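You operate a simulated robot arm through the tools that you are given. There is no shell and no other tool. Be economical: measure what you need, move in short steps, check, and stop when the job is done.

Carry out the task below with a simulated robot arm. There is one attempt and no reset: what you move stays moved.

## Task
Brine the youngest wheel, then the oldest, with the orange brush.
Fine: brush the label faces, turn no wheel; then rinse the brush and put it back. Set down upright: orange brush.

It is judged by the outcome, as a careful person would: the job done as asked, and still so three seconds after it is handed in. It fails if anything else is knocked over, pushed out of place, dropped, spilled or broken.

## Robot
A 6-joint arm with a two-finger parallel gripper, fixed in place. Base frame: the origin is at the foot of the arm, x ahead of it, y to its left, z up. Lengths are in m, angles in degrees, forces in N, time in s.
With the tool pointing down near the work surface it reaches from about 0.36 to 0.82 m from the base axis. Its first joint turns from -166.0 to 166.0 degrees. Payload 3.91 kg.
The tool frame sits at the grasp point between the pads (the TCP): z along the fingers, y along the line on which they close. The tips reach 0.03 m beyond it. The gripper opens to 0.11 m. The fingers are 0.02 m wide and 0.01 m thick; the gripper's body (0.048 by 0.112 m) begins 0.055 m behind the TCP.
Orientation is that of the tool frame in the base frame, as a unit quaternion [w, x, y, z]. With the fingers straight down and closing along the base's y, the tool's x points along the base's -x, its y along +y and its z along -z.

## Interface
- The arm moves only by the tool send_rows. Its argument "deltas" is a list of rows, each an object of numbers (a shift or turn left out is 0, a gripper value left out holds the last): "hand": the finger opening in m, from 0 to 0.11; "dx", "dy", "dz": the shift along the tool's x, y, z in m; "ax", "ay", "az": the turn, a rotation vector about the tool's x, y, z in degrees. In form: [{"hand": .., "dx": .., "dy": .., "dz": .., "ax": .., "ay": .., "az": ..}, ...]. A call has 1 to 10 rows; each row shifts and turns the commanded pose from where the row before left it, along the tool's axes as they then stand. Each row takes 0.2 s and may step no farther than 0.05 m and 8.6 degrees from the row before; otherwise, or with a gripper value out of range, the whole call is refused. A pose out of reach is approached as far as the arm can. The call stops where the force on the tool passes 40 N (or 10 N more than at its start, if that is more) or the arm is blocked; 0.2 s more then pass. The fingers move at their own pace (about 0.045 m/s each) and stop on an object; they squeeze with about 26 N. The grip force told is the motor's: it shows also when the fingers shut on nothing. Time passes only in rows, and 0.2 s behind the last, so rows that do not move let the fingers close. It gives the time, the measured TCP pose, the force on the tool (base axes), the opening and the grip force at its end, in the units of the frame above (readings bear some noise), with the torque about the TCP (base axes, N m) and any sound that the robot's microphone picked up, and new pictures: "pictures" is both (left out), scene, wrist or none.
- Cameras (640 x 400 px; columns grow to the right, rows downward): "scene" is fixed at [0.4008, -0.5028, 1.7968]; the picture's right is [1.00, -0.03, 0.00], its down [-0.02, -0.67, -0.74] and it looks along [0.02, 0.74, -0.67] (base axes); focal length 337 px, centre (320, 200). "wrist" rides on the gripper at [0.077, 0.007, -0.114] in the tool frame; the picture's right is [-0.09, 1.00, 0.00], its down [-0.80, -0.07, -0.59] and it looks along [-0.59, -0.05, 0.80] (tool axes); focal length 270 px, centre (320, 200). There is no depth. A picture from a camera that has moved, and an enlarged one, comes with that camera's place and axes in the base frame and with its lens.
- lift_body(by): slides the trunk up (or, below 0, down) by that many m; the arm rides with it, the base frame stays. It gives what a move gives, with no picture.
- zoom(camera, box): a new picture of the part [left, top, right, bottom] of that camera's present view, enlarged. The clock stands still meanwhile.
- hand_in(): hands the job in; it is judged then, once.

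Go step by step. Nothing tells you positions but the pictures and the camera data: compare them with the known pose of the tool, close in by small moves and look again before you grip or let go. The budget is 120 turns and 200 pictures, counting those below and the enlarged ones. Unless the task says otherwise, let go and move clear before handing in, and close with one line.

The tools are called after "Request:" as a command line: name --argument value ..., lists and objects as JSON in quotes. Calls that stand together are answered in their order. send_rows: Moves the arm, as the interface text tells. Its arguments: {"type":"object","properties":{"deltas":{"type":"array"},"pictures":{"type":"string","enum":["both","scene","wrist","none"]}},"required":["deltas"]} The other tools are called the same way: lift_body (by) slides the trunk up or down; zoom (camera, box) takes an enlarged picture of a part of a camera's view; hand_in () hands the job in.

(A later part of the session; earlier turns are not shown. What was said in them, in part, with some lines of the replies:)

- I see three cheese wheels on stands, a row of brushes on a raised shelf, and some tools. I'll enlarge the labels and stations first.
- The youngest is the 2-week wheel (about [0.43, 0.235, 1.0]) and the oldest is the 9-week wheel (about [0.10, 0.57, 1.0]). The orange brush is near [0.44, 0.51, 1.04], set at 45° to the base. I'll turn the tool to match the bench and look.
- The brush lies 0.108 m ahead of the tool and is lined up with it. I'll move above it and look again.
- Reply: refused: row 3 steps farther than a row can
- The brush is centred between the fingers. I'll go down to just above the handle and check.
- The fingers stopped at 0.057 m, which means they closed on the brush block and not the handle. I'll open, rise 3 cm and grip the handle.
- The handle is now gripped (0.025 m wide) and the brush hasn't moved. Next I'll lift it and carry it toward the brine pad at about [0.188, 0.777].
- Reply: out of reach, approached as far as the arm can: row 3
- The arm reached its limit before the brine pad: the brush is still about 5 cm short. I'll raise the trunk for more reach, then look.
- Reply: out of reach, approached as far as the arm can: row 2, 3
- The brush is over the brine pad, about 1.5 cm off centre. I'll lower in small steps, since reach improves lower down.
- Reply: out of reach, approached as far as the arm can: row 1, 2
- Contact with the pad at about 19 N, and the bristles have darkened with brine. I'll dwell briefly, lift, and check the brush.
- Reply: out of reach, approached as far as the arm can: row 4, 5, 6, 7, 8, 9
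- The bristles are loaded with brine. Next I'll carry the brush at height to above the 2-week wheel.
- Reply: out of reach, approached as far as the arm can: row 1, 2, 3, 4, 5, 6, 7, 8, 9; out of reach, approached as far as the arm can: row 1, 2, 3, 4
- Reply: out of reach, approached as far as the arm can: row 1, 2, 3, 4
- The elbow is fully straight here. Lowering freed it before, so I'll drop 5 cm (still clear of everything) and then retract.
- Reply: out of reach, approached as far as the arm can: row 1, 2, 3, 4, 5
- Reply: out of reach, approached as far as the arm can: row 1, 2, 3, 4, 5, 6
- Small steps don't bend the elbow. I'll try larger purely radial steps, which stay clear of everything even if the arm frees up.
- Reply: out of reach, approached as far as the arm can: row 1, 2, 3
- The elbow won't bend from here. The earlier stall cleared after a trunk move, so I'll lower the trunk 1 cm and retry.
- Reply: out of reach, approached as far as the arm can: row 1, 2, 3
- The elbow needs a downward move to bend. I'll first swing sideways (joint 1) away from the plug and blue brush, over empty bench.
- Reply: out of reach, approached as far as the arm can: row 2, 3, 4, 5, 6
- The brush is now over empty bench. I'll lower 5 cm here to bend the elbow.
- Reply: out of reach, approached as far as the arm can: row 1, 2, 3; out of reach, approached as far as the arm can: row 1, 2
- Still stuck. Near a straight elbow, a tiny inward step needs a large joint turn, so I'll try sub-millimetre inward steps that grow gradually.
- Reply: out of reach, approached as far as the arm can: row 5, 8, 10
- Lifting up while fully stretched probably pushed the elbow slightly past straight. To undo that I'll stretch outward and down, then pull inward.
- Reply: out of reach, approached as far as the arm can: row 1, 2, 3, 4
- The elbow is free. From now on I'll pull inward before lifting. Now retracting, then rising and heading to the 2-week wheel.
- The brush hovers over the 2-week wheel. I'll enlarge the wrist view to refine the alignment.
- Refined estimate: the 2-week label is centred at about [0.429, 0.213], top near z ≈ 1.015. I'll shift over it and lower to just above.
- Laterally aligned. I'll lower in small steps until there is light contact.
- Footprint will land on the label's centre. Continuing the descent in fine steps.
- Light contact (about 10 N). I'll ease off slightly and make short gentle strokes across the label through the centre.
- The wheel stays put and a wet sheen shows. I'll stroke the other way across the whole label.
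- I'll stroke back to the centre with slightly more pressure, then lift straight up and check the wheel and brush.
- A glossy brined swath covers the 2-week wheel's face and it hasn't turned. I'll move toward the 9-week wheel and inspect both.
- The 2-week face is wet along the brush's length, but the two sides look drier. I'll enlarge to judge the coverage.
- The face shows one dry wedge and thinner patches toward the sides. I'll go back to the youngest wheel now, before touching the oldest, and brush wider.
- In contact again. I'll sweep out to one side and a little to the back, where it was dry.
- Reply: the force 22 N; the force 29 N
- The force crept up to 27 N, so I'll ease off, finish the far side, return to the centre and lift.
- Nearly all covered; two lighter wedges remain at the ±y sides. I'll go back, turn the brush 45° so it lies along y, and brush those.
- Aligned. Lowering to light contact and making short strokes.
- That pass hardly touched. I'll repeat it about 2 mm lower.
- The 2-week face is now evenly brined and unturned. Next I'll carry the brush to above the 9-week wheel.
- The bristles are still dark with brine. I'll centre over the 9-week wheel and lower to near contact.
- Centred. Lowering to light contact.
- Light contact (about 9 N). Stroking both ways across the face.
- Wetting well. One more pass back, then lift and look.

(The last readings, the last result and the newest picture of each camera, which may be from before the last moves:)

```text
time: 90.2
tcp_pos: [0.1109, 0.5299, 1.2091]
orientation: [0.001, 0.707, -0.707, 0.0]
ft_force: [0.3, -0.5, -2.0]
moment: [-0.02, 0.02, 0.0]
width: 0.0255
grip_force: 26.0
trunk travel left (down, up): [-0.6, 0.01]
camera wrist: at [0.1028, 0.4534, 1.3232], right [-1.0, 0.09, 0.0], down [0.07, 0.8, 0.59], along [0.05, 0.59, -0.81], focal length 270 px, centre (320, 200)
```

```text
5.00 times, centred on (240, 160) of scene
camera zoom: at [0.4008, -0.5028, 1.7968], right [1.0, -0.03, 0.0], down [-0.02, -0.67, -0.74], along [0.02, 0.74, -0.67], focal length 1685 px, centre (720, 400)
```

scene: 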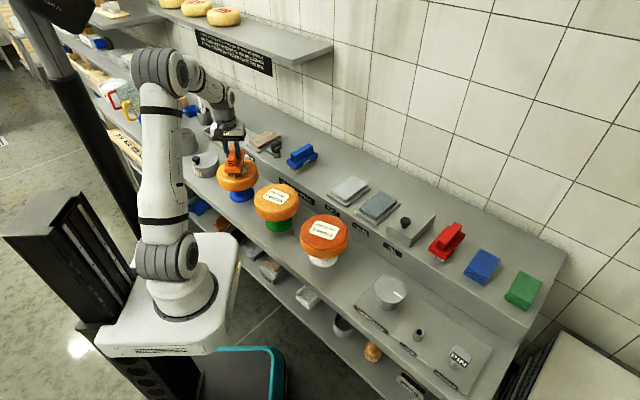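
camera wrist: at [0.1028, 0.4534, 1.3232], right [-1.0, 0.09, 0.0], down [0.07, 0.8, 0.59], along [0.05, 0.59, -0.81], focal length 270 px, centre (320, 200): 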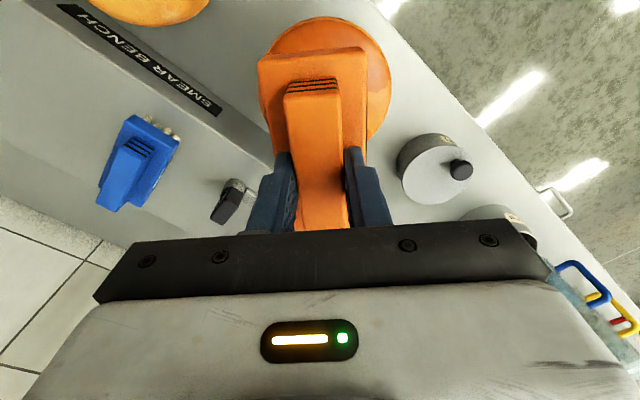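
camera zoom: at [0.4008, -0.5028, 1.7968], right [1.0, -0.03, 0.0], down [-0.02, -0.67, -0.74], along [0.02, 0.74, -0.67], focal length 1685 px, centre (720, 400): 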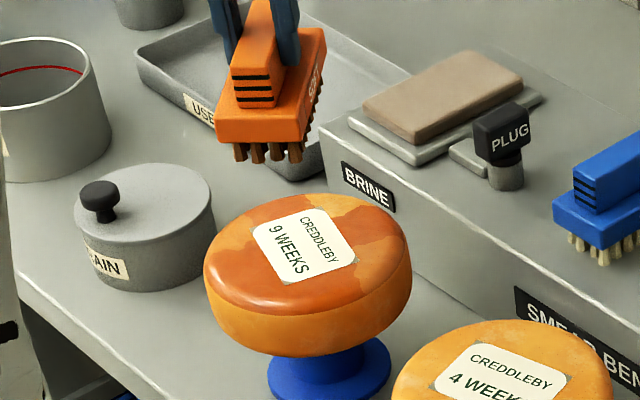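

The 9-week face has two lighter wedges at the ±x sides. I'll turn the brush 90° and brush along those.

Request:
send_rows --deltas '[{"az": 8.5}, {"az": 8.5}, {"az": 8.5}, {"az": 8.5}, {"az": 8.5}, {"az": 8.5}, {"az": 8.5}, {"az": 8.5}, {"az": 8.5}, {"az": 8.5}]' --pictures "none"

Request:
send_rows --deltas '[{"az": 5.0}, {"dz": 0.04}, {"dz": 0.04}, {"dz": 0.025}, {}]'

Request:
zoom --camera "scene" --box '[200, 120, 280, 200]'

```text
time: 92.4
tcp_pos: [0.1081, 0.5297, 1.2103]
orientation: [0.0, -0.043, 0.999, -0.001]
ft_force: [-0.4, 0.1, -2.0]
moment: [0.0, -0.01, -0.02]
width: 0.0256
grip_force: 25.7
trunk travel left (down, up): [-0.6, 0.01]
```

```text
time: 93.6
tcp_pos: [0.109, 0.529, 1.1043]
orientation: [0.0, 0.0, 1.0, -0.001]
ft_force: [-0.2, 0.5, -0.7]
moment: [-0.02, 0.07, 0.01]
width: 0.0254
grip_force: 26.0
trunk travel left (down, up): [-0.6, 0.01]
camera wrist: at [0.0313, 0.5361, 1.219], right [0.09, 1.0, 0.0], down [0.8, -0.07, 0.59], along [0.59, -0.05, -0.8], focal length 270 px, centre (320, 200)
```

scene: 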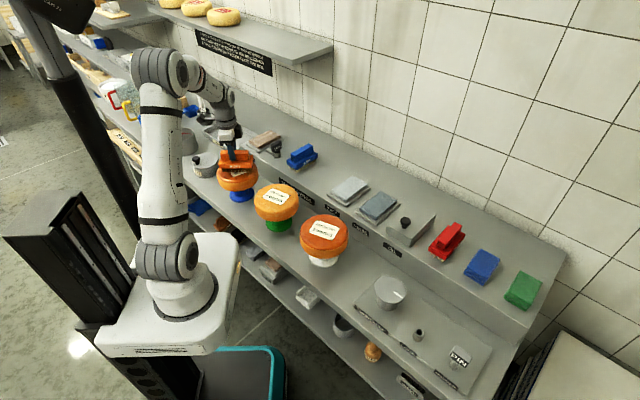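
wrist: 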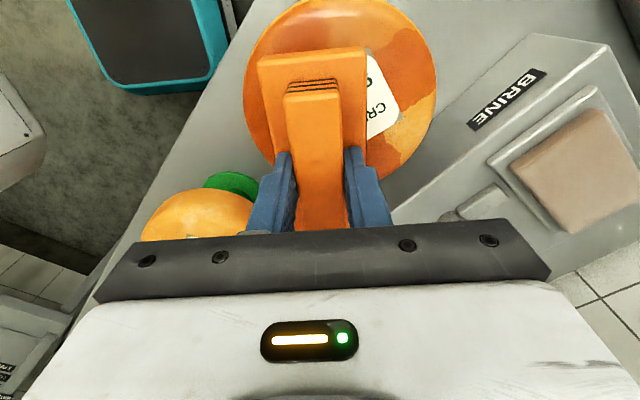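

```text
5.00 times, centred on (240, 160) of scene
camera zoom: at [0.4008, -0.5028, 1.7968], right [1.0, -0.03, 0.0], down [-0.02, -0.67, -0.74], along [0.02, 0.74, -0.67], focal length 1685 px, centre (720, 400)
```

zoom: 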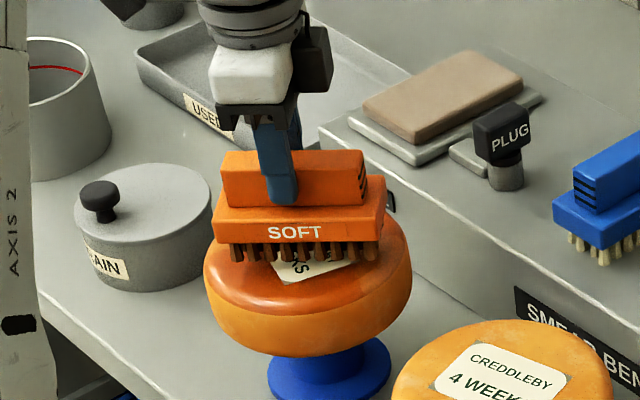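

The wheel's centre is about 1.5 cm further +y than I had it. I'll shift, make contact and stroke.

Request:
send_rows --deltas '[{"dy": 0.015}, {"dz": 0.006}, {"dz": 0.005}, {"dz": 0.003}, {}]' --pictures "none"

Request:
send_rows --deltas '[{"dz": 0.0007}, {}]' --pictures "none"

```text
time: 94.8
tcp_pos: [0.1092, 0.5444, 1.0916]
orientation: [0.0, 0.0, 1.0, -0.002]
ft_force: [-0.5, 0.0, -1.6]
moment: [0.0, 0.01, 0.04]
width: 0.0257
grip_force: 25.9
trunk travel left (down, up): [-0.6, 0.01]
```

```text
time: 95.4
tcp_pos: [0.1099, 0.5437, 1.0908]
orientation: [0.001, 0.0, 1.0, -0.001]
ft_force: [-0.4, 0.0, -0.9]
moment: [0.08, 0.09, -0.02]
width: 0.0256
grip_force: 26.6
trunk travel left (down, up): [-0.6, 0.01]
```

Request:
send_rows --deltas '[{"dz": 0.0012}, {}]' --pictures "none"

Request:
send_rows --deltas '[{"dy": 0.006}, {"dy": 0.006}, {"dy": 0.006}, {"dy": 0.006}, {"dy": 0.004}, {"dx": 0.006}, {"dx": -0.006}, {"dx": -0.006}, {"dx": 0.006}, {}]' --pictures "none"

Request:
send_rows --deltas '[{"dy": -0.007}, {"dy": -0.007}, {"dy": -0.007}, {"dy": -0.007}, {"dy": -0.007}, {"dy": -0.007}, {"dy": -0.007}, {"dx": 0.005}, {"dx": -0.005}, {}]' --pictures "none"

Request:
send_rows --deltas '[{"dy": 0.007}, {"dy": 0.007}, {"dy": 0.007}, {"dz": -0.01}, {"dz": -0.03}, {"dz": -0.04}, {"dz": -0.04}, {}]' --pictures "wrist"

Request:
zoom --camera "scene" --box '[200, 120, 280, 200]'

```text
time: 96.0
tcp_pos: [0.1093, 0.5448, 1.0919]
orientation: [0.0, 0.0, 1.0, 0.001]
ft_force: [2.2, 1.2, 13.1]
moment: [-0.05, 0.22, 0.04]
width: 0.0256
grip_force: 25.9
trunk travel left (down, up): [-0.6, 0.01]
```

```text
time: 98.2
tcp_pos: [0.1119, 0.5709, 1.0899]
orientation: [0.0, -0.001, 1.0, 0.0]
ft_force: [11.7, 2.8, 27.4]
moment: [-0.02, -0.68, 0.09]
width: 0.0256
grip_force: 26.1
trunk travel left (down, up): [-0.6, 0.01]
```

```text
time: 100.4
tcp_pos: [0.1075, 0.5239, 1.0903]
orientation: [0.0, 0.0, 1.0, 0.0]
ft_force: [-8.8, 5.9, 34.3]
moment: [0.17, 0.78, 0.02]
width: 0.0253
grip_force: 26.6
trunk travel left (down, up): [-0.6, 0.01]
```

```text
time: 102.2
tcp_pos: [0.1076, 0.5439, 1.2091]
orientation: [-0.001, 0.0, 1.0, -0.001]
ft_force: [0.0, 0.4, -2.8]
moment: [-0.01, 0.03, 0.04]
width: 0.0257
grip_force: 26.3
trunk travel left (down, up): [-0.6, 0.01]
camera wrist: at [0.0308, 0.5518, 1.3239], right [0.09, 1.0, 0.0], down [0.8, -0.07, 0.59], along [0.59, -0.05, -0.8], focal length 270 px, centre (320, 200)
```

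wrist: 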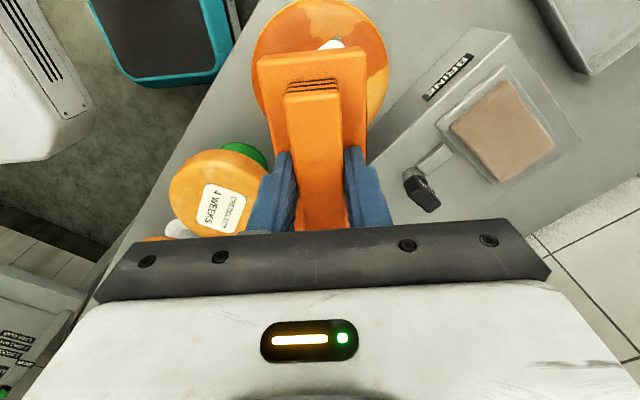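

```text
5.00 times, centred on (240, 160) of scene
camera zoom: at [0.4008, -0.5028, 1.7968], right [1.0, -0.03, 0.0], down [-0.02, -0.67, -0.74], along [0.02, 0.74, -0.67], focal length 1685 px, centre (720, 400)
```

zoom: 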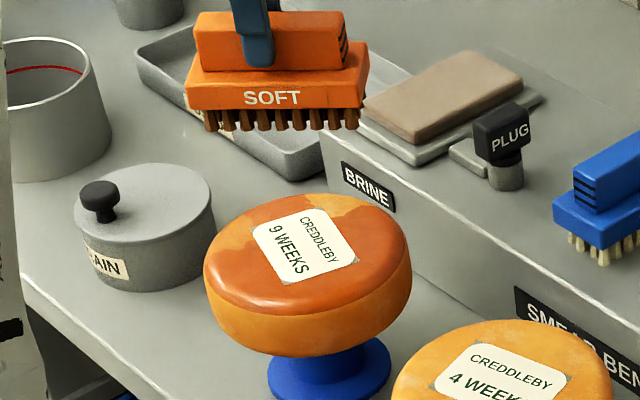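

Better. I'll enlarge the remaining lighter patches.

Request:
zoom --camera "scene" --box '[215, 155, 260, 195]'

Request:
zoom --camera "wrist" --box '[240, 0, 400, 140]'

```text
10.00 times, centred on (238, 175) of scene
camera zoom: at [0.4008, -0.5028, 1.7968], right [1.0, -0.03, 0.0], down [-0.02, -0.67, -0.74], along [0.02, 0.74, -0.67], focal length 3370 px, centre (1145, 450)
```

zoom: 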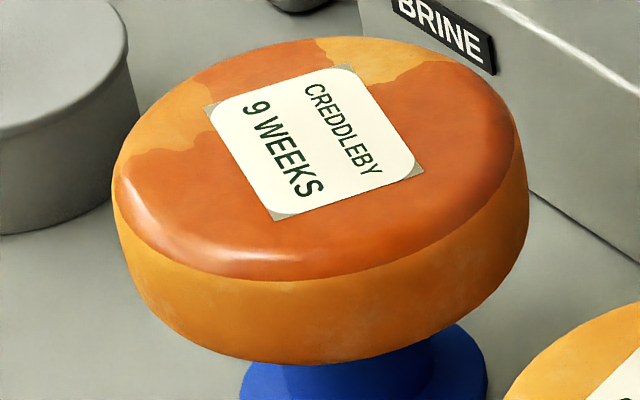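

```text
2.86 times, centred on (320, 70) of wrist
camera zoom: at [0.0308, 0.5518, 1.3239], right [0.09, 1.0, 0.0], down [0.8, -0.07, 0.59], along [0.59, -0.05, -0.8], focal length 772 px, centre (320, 571)
```

zoom: 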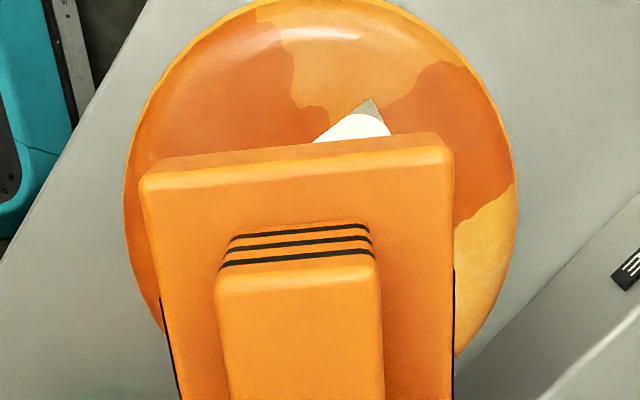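

Two wedges remain, at the −x side and the +y side. I'll brush each with a slightly offset, light contact.

Request:
send_rows --deltas '[{"dx": 0.028, "dy": 0.006}, {"dz": 0.04}, {"dz": 0.04}, {"dz": 0.03}, {"dz": 0.008}, {"dz": 0.001}, {}]' --pictures "none"

```text
time: 103.8
tcp_pos: [0.0816, 0.5513, 1.0913]
orientation: [0.0, -0.001, 1.0, -0.001]
ft_force: [-0.3, -0.1, -2.6]
moment: [0.02, 0.0, 0.02]
width: 0.0254
grip_force: 26.1
trunk travel left (down, up): [-0.6, 0.01]
```

Request:
send_rows --deltas '[{"dz": 0.0015}, {}]' --pictures "none"

Request:
send_rows --deltas '[{"dy": 0.006}, {"dy": 0.006}, {"dy": 0.003}, {"dy": -0.006}, {"dy": -0.006}, {"dy": -0.006}, {"dy": 0.003}, {"dx": 0.006}, {"dx": -0.006}, {}]' --pictures "none"

```text
time: 104.4
tcp_pos: [0.0805, 0.5518, 1.0908]
orientation: [0.0, 0.0, 1.0, 0.0]
ft_force: [-0.1, 2.0, 7.7]
moment: [0.02, -0.42, 0.05]
width: 0.0253
grip_force: 26.0
trunk travel left (down, up): [-0.6, 0.01]
```

```text
time: 106.6
tcp_pos: [0.0791, 0.5484, 1.0901]
orientation: [-0.001, 0.0, 1.0, 0.001]
ft_force: [-7.2, -0.8, 35.6]
moment: [-0.22, 0.86, -0.11]
width: 0.0256
grip_force: 25.4
trunk travel left (down, up): [-0.6, 0.01]
```

Force rose again, so I'll lift a little, move to the +y wedge and do the same with care.

Request:
send_rows --deltas '[{"dz": -0.01}, {"dx": -0.03, "dy": 0.015}, {"dx": -0.015, "dy": 0.015}, {"dz": 0.008}, {}]' --pictures "none"

Request:
send_rows --deltas '[{"dz": 0.001}, {}]' --pictures "none"

```text
time: 107.8
tcp_pos: [0.1275, 0.5796, 1.0903]
orientation: [0.0, 0.0, 1.0, -0.001]
ft_force: [1.2, -0.5, 1.5]
moment: [0.03, -0.06, 0.02]
width: 0.0255
grip_force: 25.9
trunk travel left (down, up): [-0.6, 0.01]
```

```text
time: 108.4
tcp_pos: [0.1269, 0.5798, 1.0895]
orientation: [0.001, 0.001, 1.0, 0.001]
ft_force: [3.7, 0.5, 7.6]
moment: [-0.05, -0.19, 0.08]
width: 0.0255
grip_force: 26.1
trunk travel left (down, up): [-0.6, 0.01]
```

Request:
send_rows --deltas '[{"dy": 0.005}, {"dy": 0.003}, {"dy": -0.006}, {"dy": -0.006}, {"dy": -0.006}, {"dy": 0.006}, {"dy": 0.006}, {"dy": -0.006}, {"dy": -0.006}, {"dz": -0.01}]' --pictures "none"

Request:
send_rows --deltas '[{"dz": -0.03}, {"dz": -0.04}, {"dz": -0.04}, {}]' --pictures "none"

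Request:
zoom --camera "scene" --box '[215, 155, 260, 195]'

```text
time: 110.6
tcp_pos: [0.1265, 0.5687, 1.0993]
orientation: [0.0, -0.001, 1.0, -0.002]
ft_force: [0.3, -1.0, -2.2]
moment: [-0.01, 0.03, 0.01]
width: 0.0256
grip_force: 26.5
trunk travel left (down, up): [-0.6, 0.01]
```

```text
time: 111.6
tcp_pos: [0.1272, 0.5694, 1.2094]
orientation: [-0.001, -0.001, 1.0, -0.001]
ft_force: [-0.5, -0.9, -2.1]
moment: [0.01, 0.05, 0.03]
width: 0.0255
grip_force: 26.2
trunk travel left (down, up): [-0.6, 0.01]
```

```text
10.00 times, centred on (238, 175) of scene
camera zoom: at [0.4008, -0.5028, 1.7968], right [1.0, -0.03, 0.0], down [-0.02, -0.67, -0.74], along [0.02, 0.74, -0.67], focal length 3370 px, centre (1145, 450)
```

zoom: 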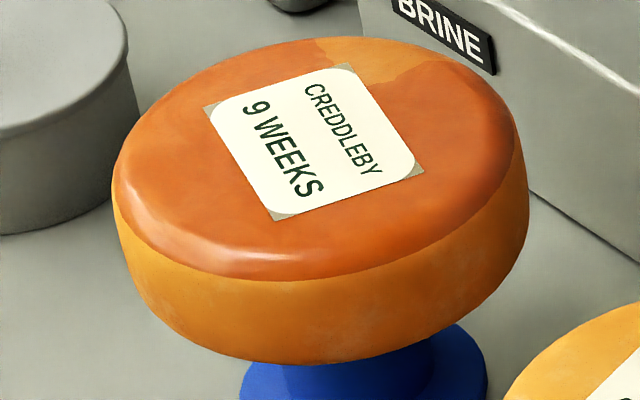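

Only the +y wedge is still light. One more gentle pass there.

Request:
send_rows --deltas '[{"dy": 0.008, "dz": 0.03}, {"dz": 0.04}, {"dz": 0.04}, {"dz": 0.009}, {"dz": 0.0015}, {}]' --pictures "none"

Request:
send_rows --deltas '[{"dy": 0.005}, {"dy": 0.005}, {"dy": -0.006}, {"dy": -0.006}, {"dy": -0.006}, {"dx": 0.006}, {"dx": 0.004}, {"dy": 0.006}, {"dy": 0.006}, {}]' --pictures "none"

Request:
send_rows --deltas '[{"dy": -0.006}, {"dy": -0.006}, {"dz": -0.01}, {"dz": -0.03}, {"dz": -0.04}, {"dz": -0.04}, {}]' --pictures "none"

Request:
zoom --camera "scene" --box '[215, 155, 260, 195]'

```text
time: 113.0
tcp_pos: [0.1248, 0.5778, 1.0913]
orientation: [0.0, 0.0, 1.0, 0.001]
ft_force: [-0.5, -0.5, 7.8]
moment: [-0.07, 0.04, 0.01]
width: 0.0255
grip_force: 25.9
trunk travel left (down, up): [-0.6, 0.01]
```

```text
time: 115.2
tcp_pos: [0.1146, 0.5793, 1.0916]
orientation: [0.0, 0.0, 1.0, 0.0]
ft_force: [-2.2, -9.3, 23.6]
moment: [-0.82, 0.47, 0.08]
width: 0.0258
grip_force: 26.2
trunk travel left (down, up): [-0.6, 0.01]
```

```text
time: 116.8
tcp_pos: [0.1166, 0.5704, 1.2094]
orientation: [0.0, 0.0, 1.0, -0.001]
ft_force: [-0.3, 0.0, -2.9]
moment: [-0.01, 0.02, 0.01]
width: 0.0255
grip_force: 26.4
trunk travel left (down, up): [-0.6, 0.01]
```

```text
10.00 times, centred on (238, 175) of scene
camera zoom: at [0.4008, -0.5028, 1.7968], right [1.0, -0.03, 0.0], down [-0.02, -0.67, -0.74], along [0.02, 0.74, -0.67], focal length 3370 px, centre (1145, 450)
```

zoom: 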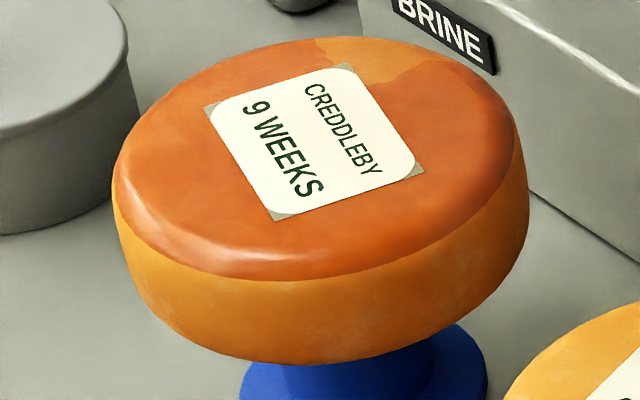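

That wedge didn't take. It worked on the other wheel with the brush lying along the wedge, so I'll turn it that way and stroke crosswise.

Request:
send_rows --deltas '[{"az": -7.5}, {"az": -7.5}, {"az": -7.5}, {"az": -7.5}, {"az": -7.5}, {"az": -7.5}, {"az": -7.5}, {"az": -7.5}, {"az": -7.5}, {"dx": 0.01}]' --pictures "none"

Request:
send_rows --deltas '[{"dz": 0.04}, {"dz": 0.04}, {"dz": 0.03}, {"dz": 0.008}, {"dz": 0.0015}, {}]' --pictures "none"

```text
time: 119.0
tcp_pos: [0.1111, 0.5619, 1.2092]
orientation: [0.001, -0.557, 0.831, 0.0]
ft_force: [0.3, 0.4, -1.8]
moment: [-0.01, 0.01, 0.02]
width: 0.0253
grip_force: 26.6
trunk travel left (down, up): [-0.6, 0.01]
```

```text
time: 120.4
tcp_pos: [0.1113, 0.5608, 1.0914]
orientation: [0.0, -0.556, 0.831, 0.0]
ft_force: [-1.8, -1.6, 4.1]
moment: [0.15, 0.14, 0.1]
width: 0.0257
grip_force: 25.9
trunk travel left (down, up): [-0.6, 0.01]
```

Request:
send_rows --deltas '[{"dz": 0.0007, "dy": 0.004}, {"dy": 0.006}, {"dy": 0.006}, {"dy": -0.006}, {"dy": -0.006}, {"dy": -0.006}, {"dy": -0.006}, {"dy": -0.006}, {"dy": -0.006}, {}]' --pictures "none"

Request:
send_rows --deltas '[{"dy": 0.006}, {"dy": 0.006}, {"dy": 0.006}, {"dz": -0.01}, {"dz": -0.03}, {"dz": -0.04}, {"dz": -0.04}, {}]' --pictures "none"

Request:
zoom --camera "scene" --box '[205, 125, 265, 195]'

```text
time: 122.6
tcp_pos: [0.13, 0.5518, 1.0905]
orientation: [0.0, -0.555, 0.832, 0.0]
ft_force: [-9.8, 4.7, 28.1]
moment: [-0.04, 0.64, -0.13]
width: 0.0256
grip_force: 26.5
trunk travel left (down, up): [-0.6, 0.01]
```

```text
time: 124.4
tcp_pos: [0.1148, 0.5604, 1.2074]
orientation: [-0.001, -0.556, 0.831, 0.0]
ft_force: [0.7, -0.6, -0.9]
moment: [-0.03, 0.01, -0.01]
width: 0.0258
grip_force: 26.1
trunk travel left (down, up): [-0.6, 0.01]
```

```text
5.71 times, centred on (235, 160) of scene
camera zoom: at [0.4008, -0.5028, 1.7968], right [1.0, -0.03, 0.0], down [-0.02, -0.67, -0.74], along [0.02, 0.74, -0.67], focal length 1926 px, centre (806, 429)
```

zoom: 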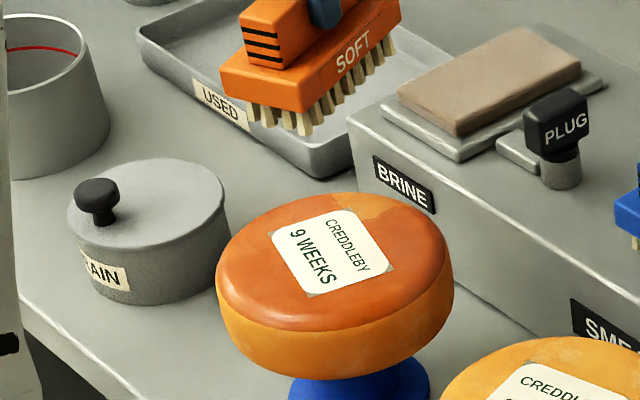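

The brush has run dry. I'll look closely at whether the last wedge is wet enough.

Request:
zoom --camera "scene" --box '[225, 150, 255, 180]'

Request:
zoom --camera "scene" --box '[225, 155, 345, 260]'

```text
13.33 times, centred on (240, 165) of scene
camera zoom: at [0.4008, -0.5028, 1.7968], right [1.0, -0.03, 0.0], down [-0.02, -0.67, -0.74], along [0.02, 0.74, -0.67], focal length 4493 px, centre (1387, 667)
```

zoom: 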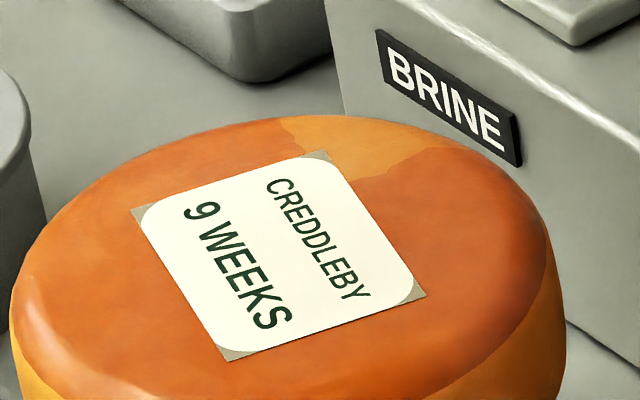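

```text
3.81 times, centred on (285, 208) of scene
camera zoom: at [0.4008, -0.5028, 1.7968], right [1.0, -0.03, 0.0], down [-0.02, -0.67, -0.74], along [0.02, 0.74, -0.67], focal length 1284 px, centre (453, 171)
```

zoom: 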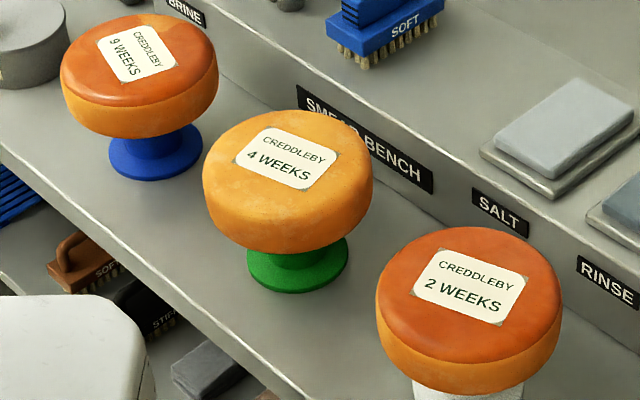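

The wedge is only lightly coated and the brush is dry, so I'll re-wet it once in the brine, keeping well inside reach this time. First I'll turn back to 45° and approach.

Request:
lift_body --by 0.01

Request:
send_rows --deltas '[{"az": 7.5}, {"az": 7.5}, {"az": 7.5}, {"dx": -0.03, "dy": 0.02, "dz": 0.02}, {"dx": -0.03, "dy": 0.02, "dz": 0.02}, {"dx": -0.03, "dy": 0.02, "dz": 0.02}, {"dx": -0.03, "dy": 0.02, "dz": 0.02}, {"dx": -0.03}, {}]'

Request:
zoom --camera "scene" --box '[210, 80, 310, 180]'

```text
time: 125.0
tcp_pos: [0.1146, 0.5611, 1.2169]
orientation: [-0.001, -0.555, 0.832, -0.001]
ft_force: [-0.3, 0.4, -2.7]
moment: [-0.02, 0.0, -0.02]
width: 0.0257
grip_force: 26.9
trunk travel left (down, up): [-0.61, 0.0]
```

```text
time: 127.0
tcp_pos: [0.1644, 0.7218, 1.1386]
orientation: [-0.001, -0.383, 0.924, 0.0]
ft_force: [0.0, 0.0, -1.9]
moment: [-0.01, -0.03, -0.04]
width: 0.0256
grip_force: 26.3
trunk travel left (down, up): [-0.61, 0.0]
camera wrist: at [0.1041, 0.6726, 1.2517], right [-0.64, 0.77, 0.0], down [0.62, 0.52, 0.59], along [0.46, 0.38, -0.8], focal length 270 px, centre (320, 200)
```

scene: 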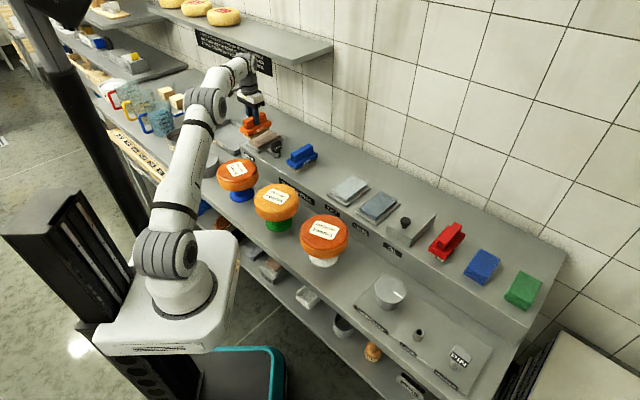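
wrist: 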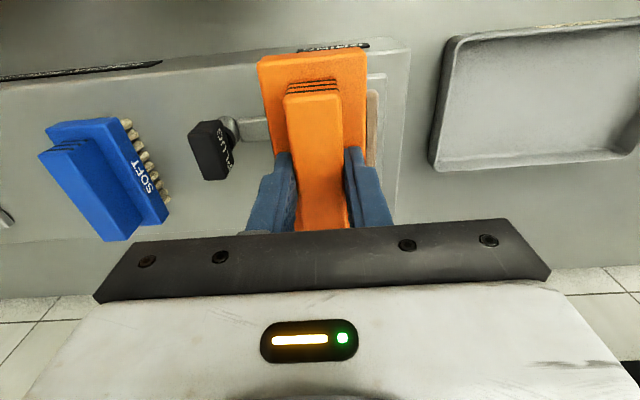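

```text
4.00 times, centred on (260, 130) of scene
camera zoom: at [0.4008, -0.5028, 1.7968], right [1.0, -0.03, 0.0], down [-0.02, -0.67, -0.74], along [0.02, 0.74, -0.67], focal length 1348 px, centre (560, 480)
```

zoom: 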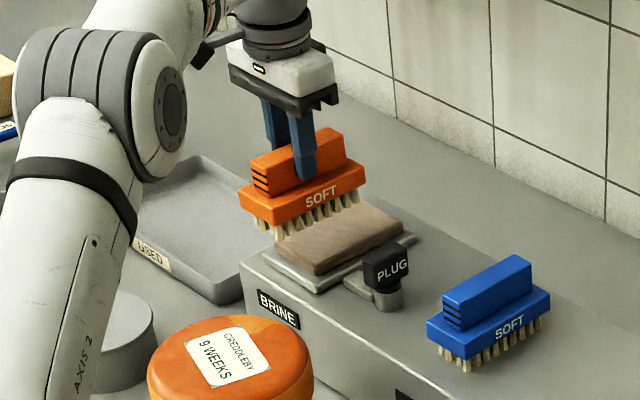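

Well placed. A bit deeper, then down onto the pad.

Request:
send_rows --deltas '[{"dx": -0.017, "dz": 0.01}, {"dz": 0.02}, {"dz": 0.012}, {"dz": 0.004}, {"dz": 0.002}, {}]' --pictures "none"

Request:
send_rows --deltas '[{"dz": 0.0015}, {}]' --pictures "none"

```text
time: 128.3
tcp_pos: [0.1762, 0.734, 1.0901]
orientation: [0.0, -0.383, 0.924, -0.001]
ft_force: [0.1, 0.1, -2.4]
moment: [0.01, -0.02, -0.01]
width: 0.0255
grip_force: 26.0
trunk travel left (down, up): [-0.61, 0.0]
```

```text
time: 128.9
tcp_pos: [0.175, 0.7342, 1.0884]
orientation: [0.0, -0.383, 0.924, -0.001]
ft_force: [0.1, -0.6, -0.2]
moment: [0.16, -0.08, -0.04]
width: 0.0253
grip_force: 26.3
trunk travel left (down, up): [-0.61, 0.0]
```

Request:
send_rows --deltas '[{"dz": 0.0015}, {}, {}]' --pictures "none"

Request:
zoom --camera "scene" --box '[220, 90, 300, 150]'

```text
time: 129.8
tcp_pos: [0.1759, 0.7342, 1.089]
orientation: [0.0, -0.383, 0.924, 0.001]
ft_force: [0.6, 0.2, 12.8]
moment: [0.34, 0.2, 0.01]
width: 0.0257
grip_force: 25.9
trunk travel left (down, up): [-0.61, 0.0]
```

```text
6.67 times, centred on (260, 120) of scene
camera zoom: at [0.4008, -0.5028, 1.7968], right [1.0, -0.03, 0.0], down [-0.02, -0.67, -0.74], along [0.02, 0.74, -0.67], focal length 2246 px, centre (720, 733)
```

zoom: 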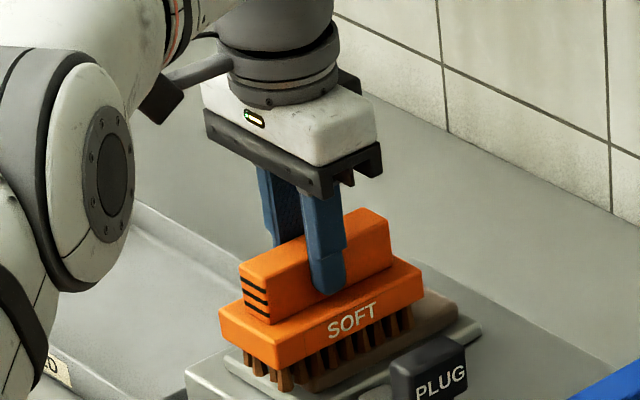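

Re-wetted. I'll retract inward while rising, and go back over the 9-week wheel with the brush along the light wedge.

Request:
send_rows --deltas '[{"dz": -0.012}, {"dx": 0.02, "dz": -0.01}, {"dx": 0.03, "dz": -0.02}, {"dx": 0.03, "dz": -0.025}, {"dx": 0.03, "dy": -0.02, "dz": -0.03}, {"dx": 0.03, "dy": -0.03, "dz": -0.015}, {"dx": 0.0216, "dy": -0.029}, {"az": -7.5}, {"az": -7.5}, {"az": -7.5}]'

```text
time: 131.9
tcp_pos: [0.117, 0.564, 1.1974]
orientation: [0.0, -0.556, 0.831, -0.001]
ft_force: [-0.8, 0.4, -1.9]
moment: [-0.01, -0.02, 0.0]
width: 0.0254
grip_force: 26.3
trunk travel left (down, up): [-0.61, 0.0]
camera wrist: at [0.0809, 0.4958, 1.3113], right [-0.89, 0.46, 0.0], down [0.37, 0.71, 0.59], along [0.27, 0.53, -0.81], focal length 270 px, centre (320, 200)
```

scene: 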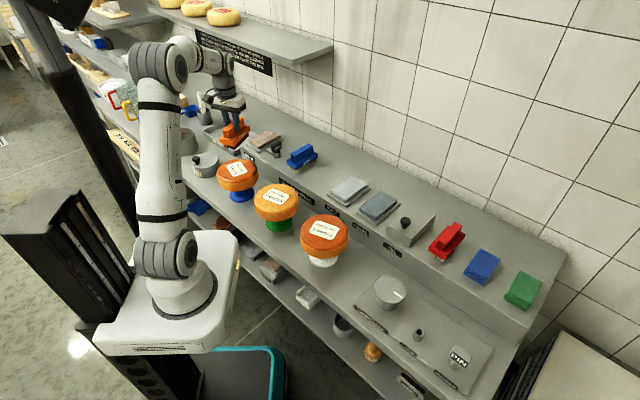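
wrist: 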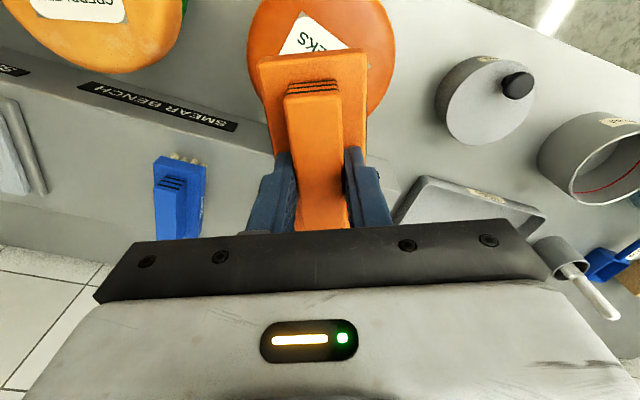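

Request:
send_rows --deltas '[{"dz": 0.04}, {"dz": 0.04}, {"dz": 0.018}, {"dz": 0.007}, {"dz": 0.0015}, {}]' --pictures "none"

Request:
send_rows --deltas '[{"dz": 0.001}, {}]' --pictures "none"

```text
time: 133.3
tcp_pos: [0.1185, 0.5639, 1.0914]
orientation: [0.0, -0.556, 0.831, 0.0]
ft_force: [1.1, -1.0, -1.3]
moment: [-0.01, 0.01, 0.0]
width: 0.0258
grip_force: 26.0
trunk travel left (down, up): [-0.61, 0.0]
```

```text
time: 133.9
tcp_pos: [0.1182, 0.5627, 1.0917]
orientation: [0.0, -0.556, 0.831, -0.001]
ft_force: [-0.6, -0.3, -0.1]
moment: [0.04, 0.03, 0.0]
width: 0.0254
grip_force: 26.1
trunk travel left (down, up): [-0.61, 0.0]
```

Request:
send_rows --deltas '[{"dz": 0.0013}, {"dy": 0.006}, {"dy": 0.006}, {"dy": 0.004}, {"dy": -0.006}, {"dy": -0.006}, {"dy": -0.006}, {"dy": -0.006}, {"dy": -0.006}, {}]' --pictures "none"

Request:
send_rows --deltas '[{"dy": 0.006}, {"dy": 0.006}, {"dy": 0.006}, {"dz": -0.01}, {"dz": -0.03}, {"dz": -0.04}, {"dz": -0.03}, {}]' --pictures "none"

Request:
zoom --camera "scene" --box '[205, 125, 265, 195]'

```text
time: 136.2
tcp_pos: [0.1291, 0.5591, 1.0917]
orientation: [0.0, -0.556, 0.831, 0.001]
ft_force: [-8.8, 5.0, 24.2]
moment: [0.1, 0.64, -0.12]
width: 0.0255
grip_force: 26.0
trunk travel left (down, up): [-0.61, 0.0]
```

```text
time: 137.9
tcp_pos: [0.1129, 0.5652, 1.2009]
orientation: [0.0, -0.556, 0.831, -0.001]
ft_force: [-0.7, -0.1, -1.8]
moment: [-0.04, -0.01, 0.0]
width: 0.0258
grip_force: 25.8
trunk travel left (down, up): [-0.61, 0.0]
```

```text
5.71 times, centred on (235, 160) of scene
camera zoom: at [0.4008, -0.5028, 1.7968], right [1.0, -0.03, 0.0], down [-0.02, -0.67, -0.74], along [0.02, 0.74, -0.67], focal length 1926 px, centre (806, 429)
```

zoom: 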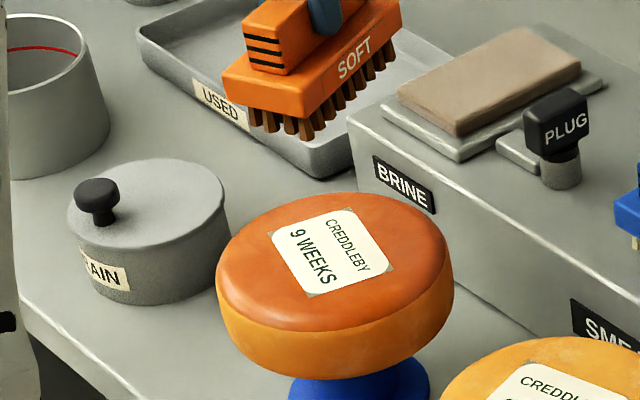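

Both faces are now evenly brined. Next is rinsing: carry the brush to the RINSE pad at about [0.625, 0.335].

Request:
send_rows --deltas '[{"az": 7.5}, {"az": 7.5}, {"az": 7.5}, {"dx": -0.0145, "dy": -0.0375}, {"dx": -0.0145, "dy": -0.0375}, {"dx": -0.0145, "dy": -0.0375}, {"dx": -0.0145, "dy": -0.0375}, {"dx": -0.0145, "dy": -0.0375}, {"dx": -0.0145, "dy": -0.0375}, {"dx": -0.0145, "dy": -0.0375}]' --pictures "none"

Request:
send_rows --deltas '[{"dx": -0.0145, "dy": -0.0375}, {"dx": -0.0145, "dy": -0.0375}, {"dx": -0.0145, "dy": -0.0375}, {"dx": -0.0145, "dy": -0.0375}, {"dx": -0.0145, "dy": -0.0375}, {"dx": -0.0145, "dy": -0.0375}, {}]'

Request:
zoom --camera "scene" --box '[310, 130, 430, 240]'

```text
time: 140.2
tcp_pos: [0.3736, 0.4517, 1.1982]
orientation: [-0.001, -0.383, 0.924, 0.0]
ft_force: [-0.3, -1.3, -2.6]
moment: [0.01, 0.04, -0.01]
width: 0.0256
grip_force: 26.3
trunk travel left (down, up): [-0.61, 0.0]
```

```text
time: 141.8
tcp_pos: [0.5906, 0.3555, 1.1978]
orientation: [-0.001, -0.383, 0.924, 0.001]
ft_force: [0.5, 1.0, -1.4]
moment: [0.05, -0.03, 0.0]
width: 0.0258
grip_force: 25.7
trunk travel left (down, up): [-0.61, 0.0]
camera wrist: at [0.5307, 0.3058, 1.3121], right [-0.64, 0.77, 0.0], down [0.62, 0.52, 0.59], along [0.45, 0.38, -0.81], focal length 270 px, centre (320, 200)
```

scene: 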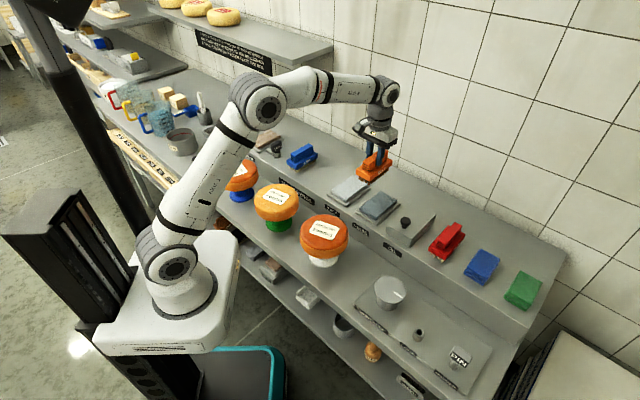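
wrist: 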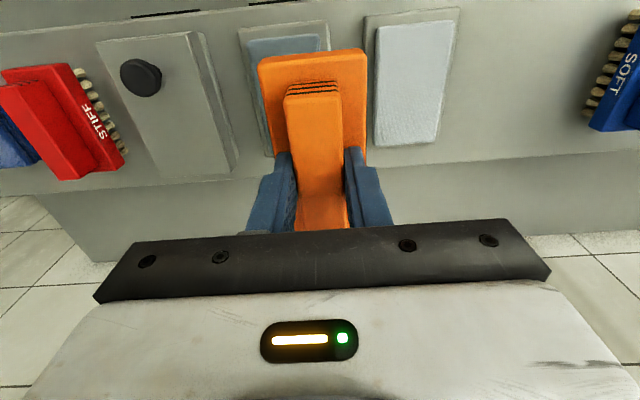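

```text
3.64 times, centred on (370, 185) of scene
camera zoom: at [0.4008, -0.5028, 1.7968], right [1.0, -0.03, 0.0], down [-0.02, -0.67, -0.74], along [0.02, 0.74, -0.67], focal length 1225 px, centre (138, 254)
```

zoom: 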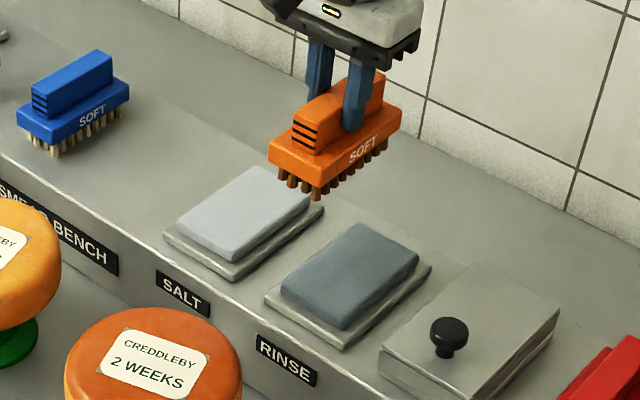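

The brush is between SALT and RINSE. RINSE's centre is about 3.4 cm to its side. I'll shift over it and lower partway.

Request:
send_rows --deltas '[{"dy": -0.034, "dx": 0.003}, {"dz": 0.04}, {"dz": 0.03}, {}]'

Request:
zoom --camera "scene" --box '[330, 150, 430, 230]'

```text
time: 142.8
tcp_pos: [0.614, 0.3292, 1.1299]
orientation: [-0.001, -0.382, 0.924, 0.0]
ft_force: [0.0, -0.8, -1.9]
moment: [0.04, 0.01, 0.03]
width: 0.0255
grip_force: 26.2
trunk travel left (down, up): [-0.61, 0.0]
camera wrist: at [0.5535, 0.2807, 1.2431], right [-0.64, 0.77, 0.0], down [0.62, 0.52, 0.59], along [0.46, 0.38, -0.8], focal length 270 px, centre (320, 200)
```

scene: 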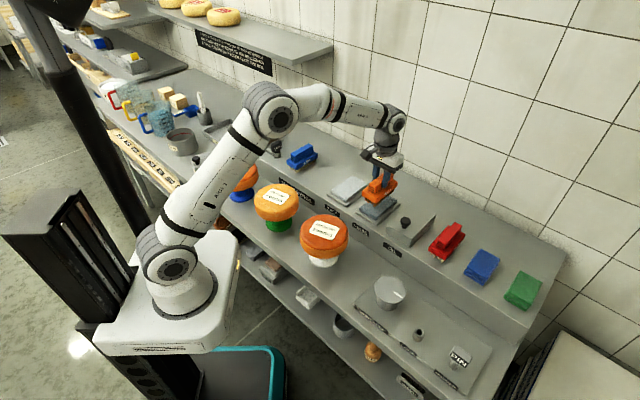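
wrist: 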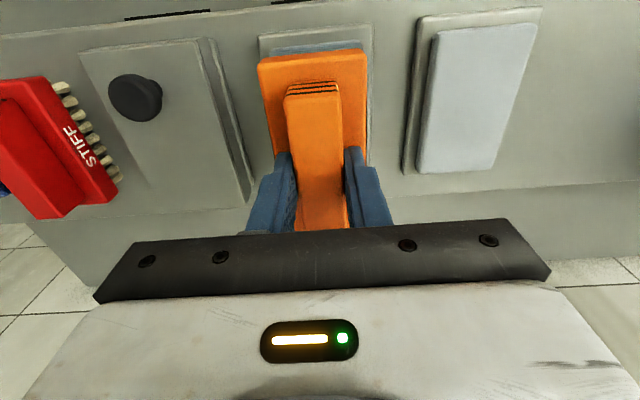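

```text
5.00 times, centred on (380, 190) of scene
camera zoom: at [0.4008, -0.5028, 1.7968], right [1.0, -0.03, 0.0], down [-0.02, -0.67, -0.74], along [0.02, 0.74, -0.67], focal length 1685 px, centre (20, 250)
```

zoom: 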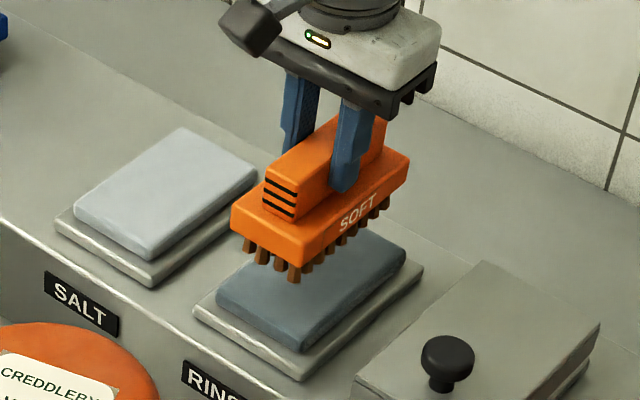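

Aligned over the RINSE pad. Lowering to contact and then swishing a little.

Request:
send_rows --deltas '[{"dz": 0.02}, {"dz": 0.014}, {"dz": 0.004}, {"dz": 0.003}, {}]' --pictures "none"

Request:
send_rows --deltas '[{"dz": 0.002}, {}]' --pictures "none"

```text
time: 143.9
tcp_pos: [0.6139, 0.3278, 1.0893]
orientation: [0.0, -0.382, 0.924, -0.001]
ft_force: [-0.1, 0.3, 1.7]
moment: [0.21, -0.02, 0.02]
width: 0.0255
grip_force: 26.0
trunk travel left (down, up): [-0.61, 0.0]
```

```text
time: 144.6
tcp_pos: [0.614, 0.328, 1.0885]
orientation: [0.001, -0.382, 0.924, 0.0]
ft_force: [2.5, 3.5, 16.7]
moment: [-0.04, 0.64, -0.07]
width: 0.0258
grip_force: 26.2
trunk travel left (down, up): [-0.61, 0.0]
```

Request:
send_rows --deltas '[{"dz": -0.0005, "dx": 0.005}, {"dx": -0.005}, {"dx": -0.005}, {"dx": 0.005}, {"dx": 0.005}, {"dx": -0.005}, {}]' --pictures "none"

Request:
send_rows --deltas '[{"dz": -0.01}, {"dz": -0.03}, {"dz": -0.04}, {}]' --pictures "none"

Request:
zoom --camera "scene" --box '[330, 140, 430, 230]'

```text
time: 146.2
tcp_pos: [0.6119, 0.3278, 1.0881]
orientation: [0.001, -0.383, 0.924, 0.0]
ft_force: [-5.0, -7.1, 15.8]
moment: [0.31, 0.08, 0.08]
width: 0.0256
grip_force: 25.5
trunk travel left (down, up): [-0.61, 0.0]
```

```text
time: 147.2
tcp_pos: [0.6131, 0.328, 1.1657]
orientation: [-0.001, -0.383, 0.924, -0.001]
ft_force: [-0.2, -0.4, -1.9]
moment: [-0.02, 0.0, 0.0]
width: 0.0259
grip_force: 26.2
trunk travel left (down, up): [-0.61, 0.0]
```

```text
4.44 times, centred on (380, 185) of scene
camera zoom: at [0.4008, -0.5028, 1.7968], right [1.0, -0.03, 0.0], down [-0.02, -0.67, -0.74], along [0.02, 0.74, -0.67], focal length 1498 px, centre (53, 267)
```

zoom: 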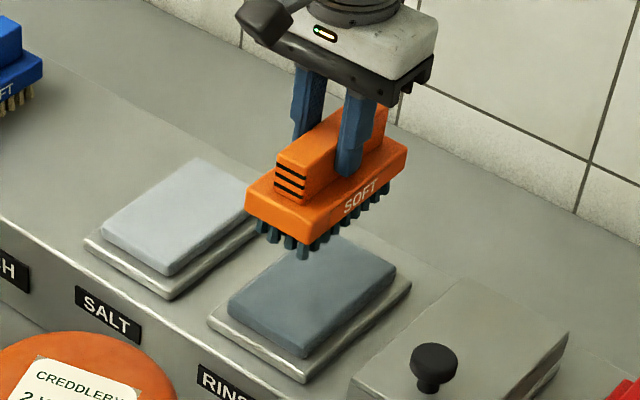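

The brush is rinsed (bristles now blue-grey). I'll carry it back to its own place at [0.439, 0.520].

Request:
send_rows --deltas '[{"dy": 0.043, "dx": -0.002}, {"dy": 0.043, "dx": -0.002}, {"dy": 0.043, "dx": -0.002}, {"dy": 0.043, "dx": -0.002}, {"dy": 0.043, "dx": -0.002}, {"dy": 0.044, "dx": -0.0027}, {"dz": 0.03}, {"dz": 0.03}, {"dz": 0.02}, {}]'

Request:
zoom --camera "scene" --box '[270, 120, 370, 200]'

```text
time: 149.3
tcp_pos: [0.439, 0.5209, 1.0886]
orientation: [-0.001, -0.382, 0.924, 0.0]
ft_force: [-0.4, -0.4, -1.2]
moment: [0.01, 0.01, 0.03]
width: 0.0254
grip_force: 25.9
trunk travel left (down, up): [-0.61, 0.0]
camera wrist: at [0.3795, 0.4711, 1.2015], right [-0.64, 0.77, 0.0], down [0.62, 0.52, 0.59], along [0.46, 0.38, -0.8], focal length 270 px, centre (320, 200)
```

scene: 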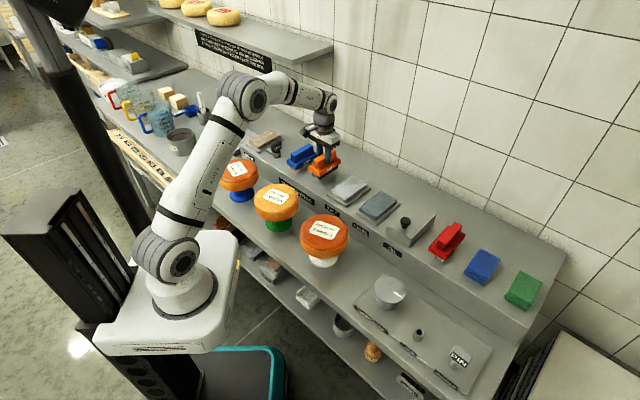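
wrist: 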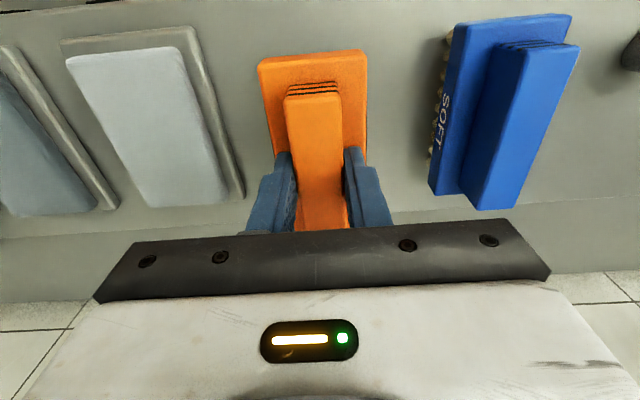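

```text
5.00 times, centred on (320, 160) of scene
camera zoom: at [0.4008, -0.5028, 1.7968], right [1.0, -0.03, 0.0], down [-0.02, -0.67, -0.74], along [0.02, 0.74, -0.67], focal length 1685 px, centre (320, 400)
```

zoom: 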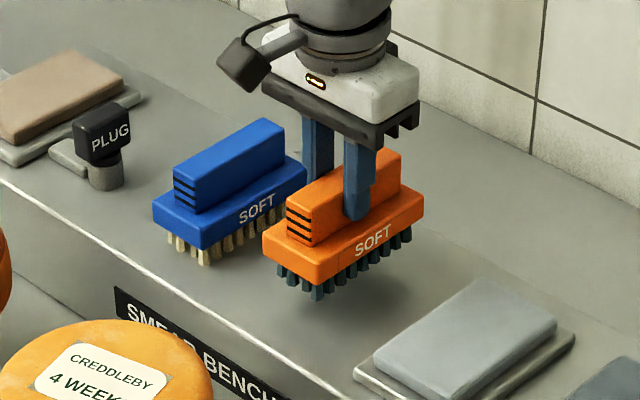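

The brush is right above its original spot. Lowering gently until it stands.

Request:
send_rows --deltas '[{"dz": 0.015}, {"dz": 0.008}, {"dz": 0.002}, {}]' --pictures "none"

Request:
send_rows --deltas '[{"dz": 0.0017}, {}]' --pictures "none"

```text
time: 150.3
tcp_pos: [0.4405, 0.52, 1.0629]
orientation: [0.0, -0.383, 0.924, 0.0]
ft_force: [0.0, 1.0, -2.0]
moment: [-0.03, -0.01, 0.04]
width: 0.0256
grip_force: 26.0
trunk travel left (down, up): [-0.61, 0.0]
```

```text
time: 150.9
tcp_pos: [0.4403, 0.5197, 1.0603]
orientation: [-0.001, -0.382, 0.924, -0.001]
ft_force: [0.9, 0.2, -2.6]
moment: [-0.03, -0.03, 0.01]
width: 0.0254
grip_force: 26.1
trunk travel left (down, up): [-0.61, 0.0]
```

Request:
send_rows --deltas '[{"dz": 0.0013}, {}]' --pictures "none"

Request:
zoom --camera "scene" --box '[290, 140, 350, 200]'

```text
time: 151.6
tcp_pos: [0.4402, 0.5206, 1.0606]
orientation: [0.001, -0.383, 0.924, 0.0]
ft_force: [3.1, 1.1, 9.8]
moment: [-0.3, 0.28, 0.04]
width: 0.0254
grip_force: 26.0
trunk travel left (down, up): [-0.61, 0.0]
```

```text
6.67 times, centred on (320, 170) of scene
camera zoom: at [0.4008, -0.5028, 1.7968], right [1.0, -0.03, 0.0], down [-0.02, -0.67, -0.74], along [0.02, 0.74, -0.67], focal length 2246 px, centre (320, 400)
```

zoom: 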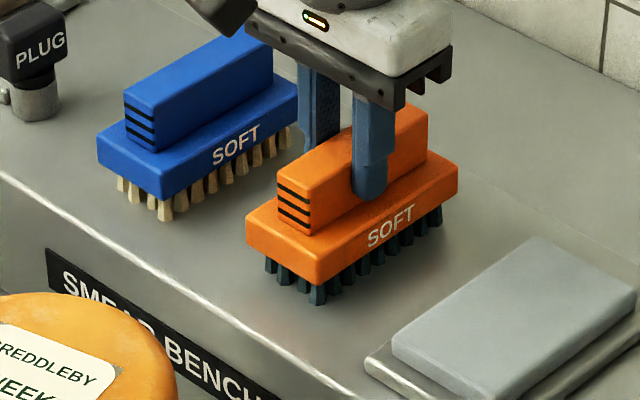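

The brush stands on the bench with light contact. I'll open the fingers, rise straight up and retract.

Request:
send_rows --deltas '[{"hand": 0.05}, {}, {}, {"dz": -0.015}, {"dz": -0.03}, {"dz": -0.04}, {"dz": -0.04, "dx": 0.02}, {"dx": 0.04}, {"dx": 0.04}, {}]'

Request:
zoom --camera "scene" --box '[200, 120, 360, 260]'

Request:
zoom --camera "scene" --box '[290, 140, 350, 200]'

```text
time: 153.8
tcp_pos: [0.3694, 0.4477, 1.1842]
orientation: [-0.001, -0.382, 0.924, 0.0]
ft_force: [0.4, -0.2, 0.1]
moment: [0.03, -0.01, -0.02]
width: 0.05
grip_force: 0.0
trunk travel left (down, up): [-0.61, 0.0]
camera wrist: at [0.3098, 0.3993, 1.2978], right [-0.64, 0.77, 0.0], down [0.62, 0.52, 0.59], along [0.45, 0.38, -0.81], focal length 270 px, centre (320, 200)
```

scene: 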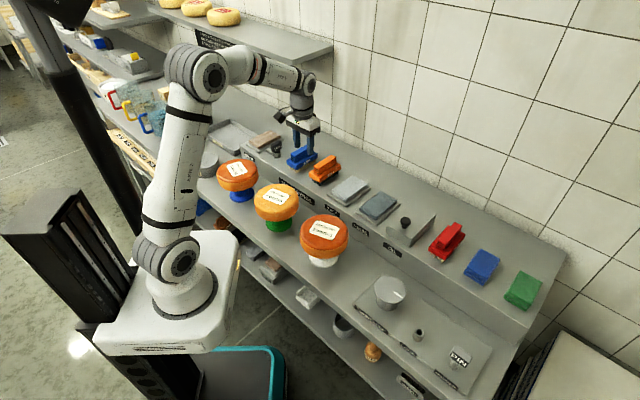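
wrist: 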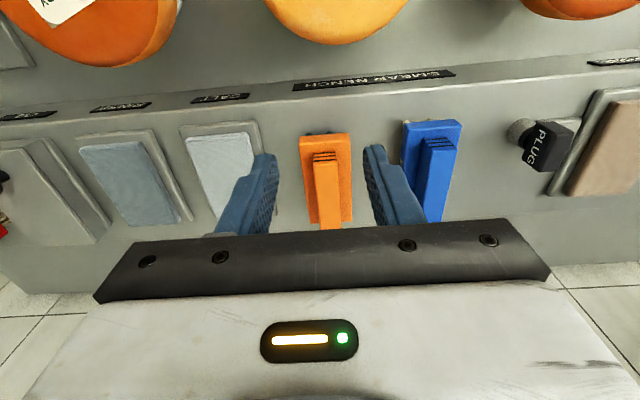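

```text
2.86 times, centred on (280, 190) of scene
camera zoom: at [0.4008, -0.5028, 1.7968], right [1.0, -0.03, 0.0], down [-0.02, -0.67, -0.74], along [0.02, 0.74, -0.67], focal length 963 px, centre (434, 229)
```

zoom: 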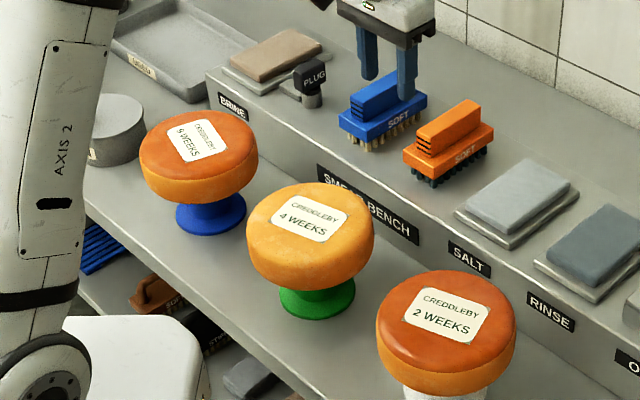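

```text
6.67 times, centred on (320, 170) of scene
camera zoom: at [0.4008, -0.5028, 1.7968], right [1.0, -0.03, 0.0], down [-0.02, -0.67, -0.74], along [0.02, 0.74, -0.67], focal length 2246 px, centre (320, 400)
```

zoom: 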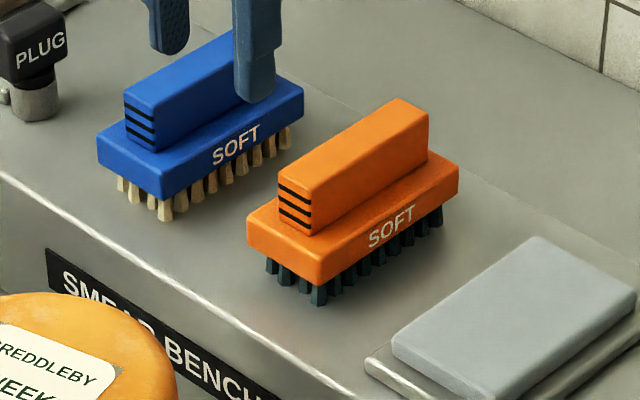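

The brush stands upright in its place, both wheels are brined and unturned, and nothing else has moved. Handing in.

Request:
hand_in

```text
The job is handed in.
```

The 2-week wheel and then the 9-week wheel were brined on their label faces with the orange brush and neither was turned; the brush, dipped in the brine a second time to finish the 9-week wheel, was rinsed and set back upright in its place.
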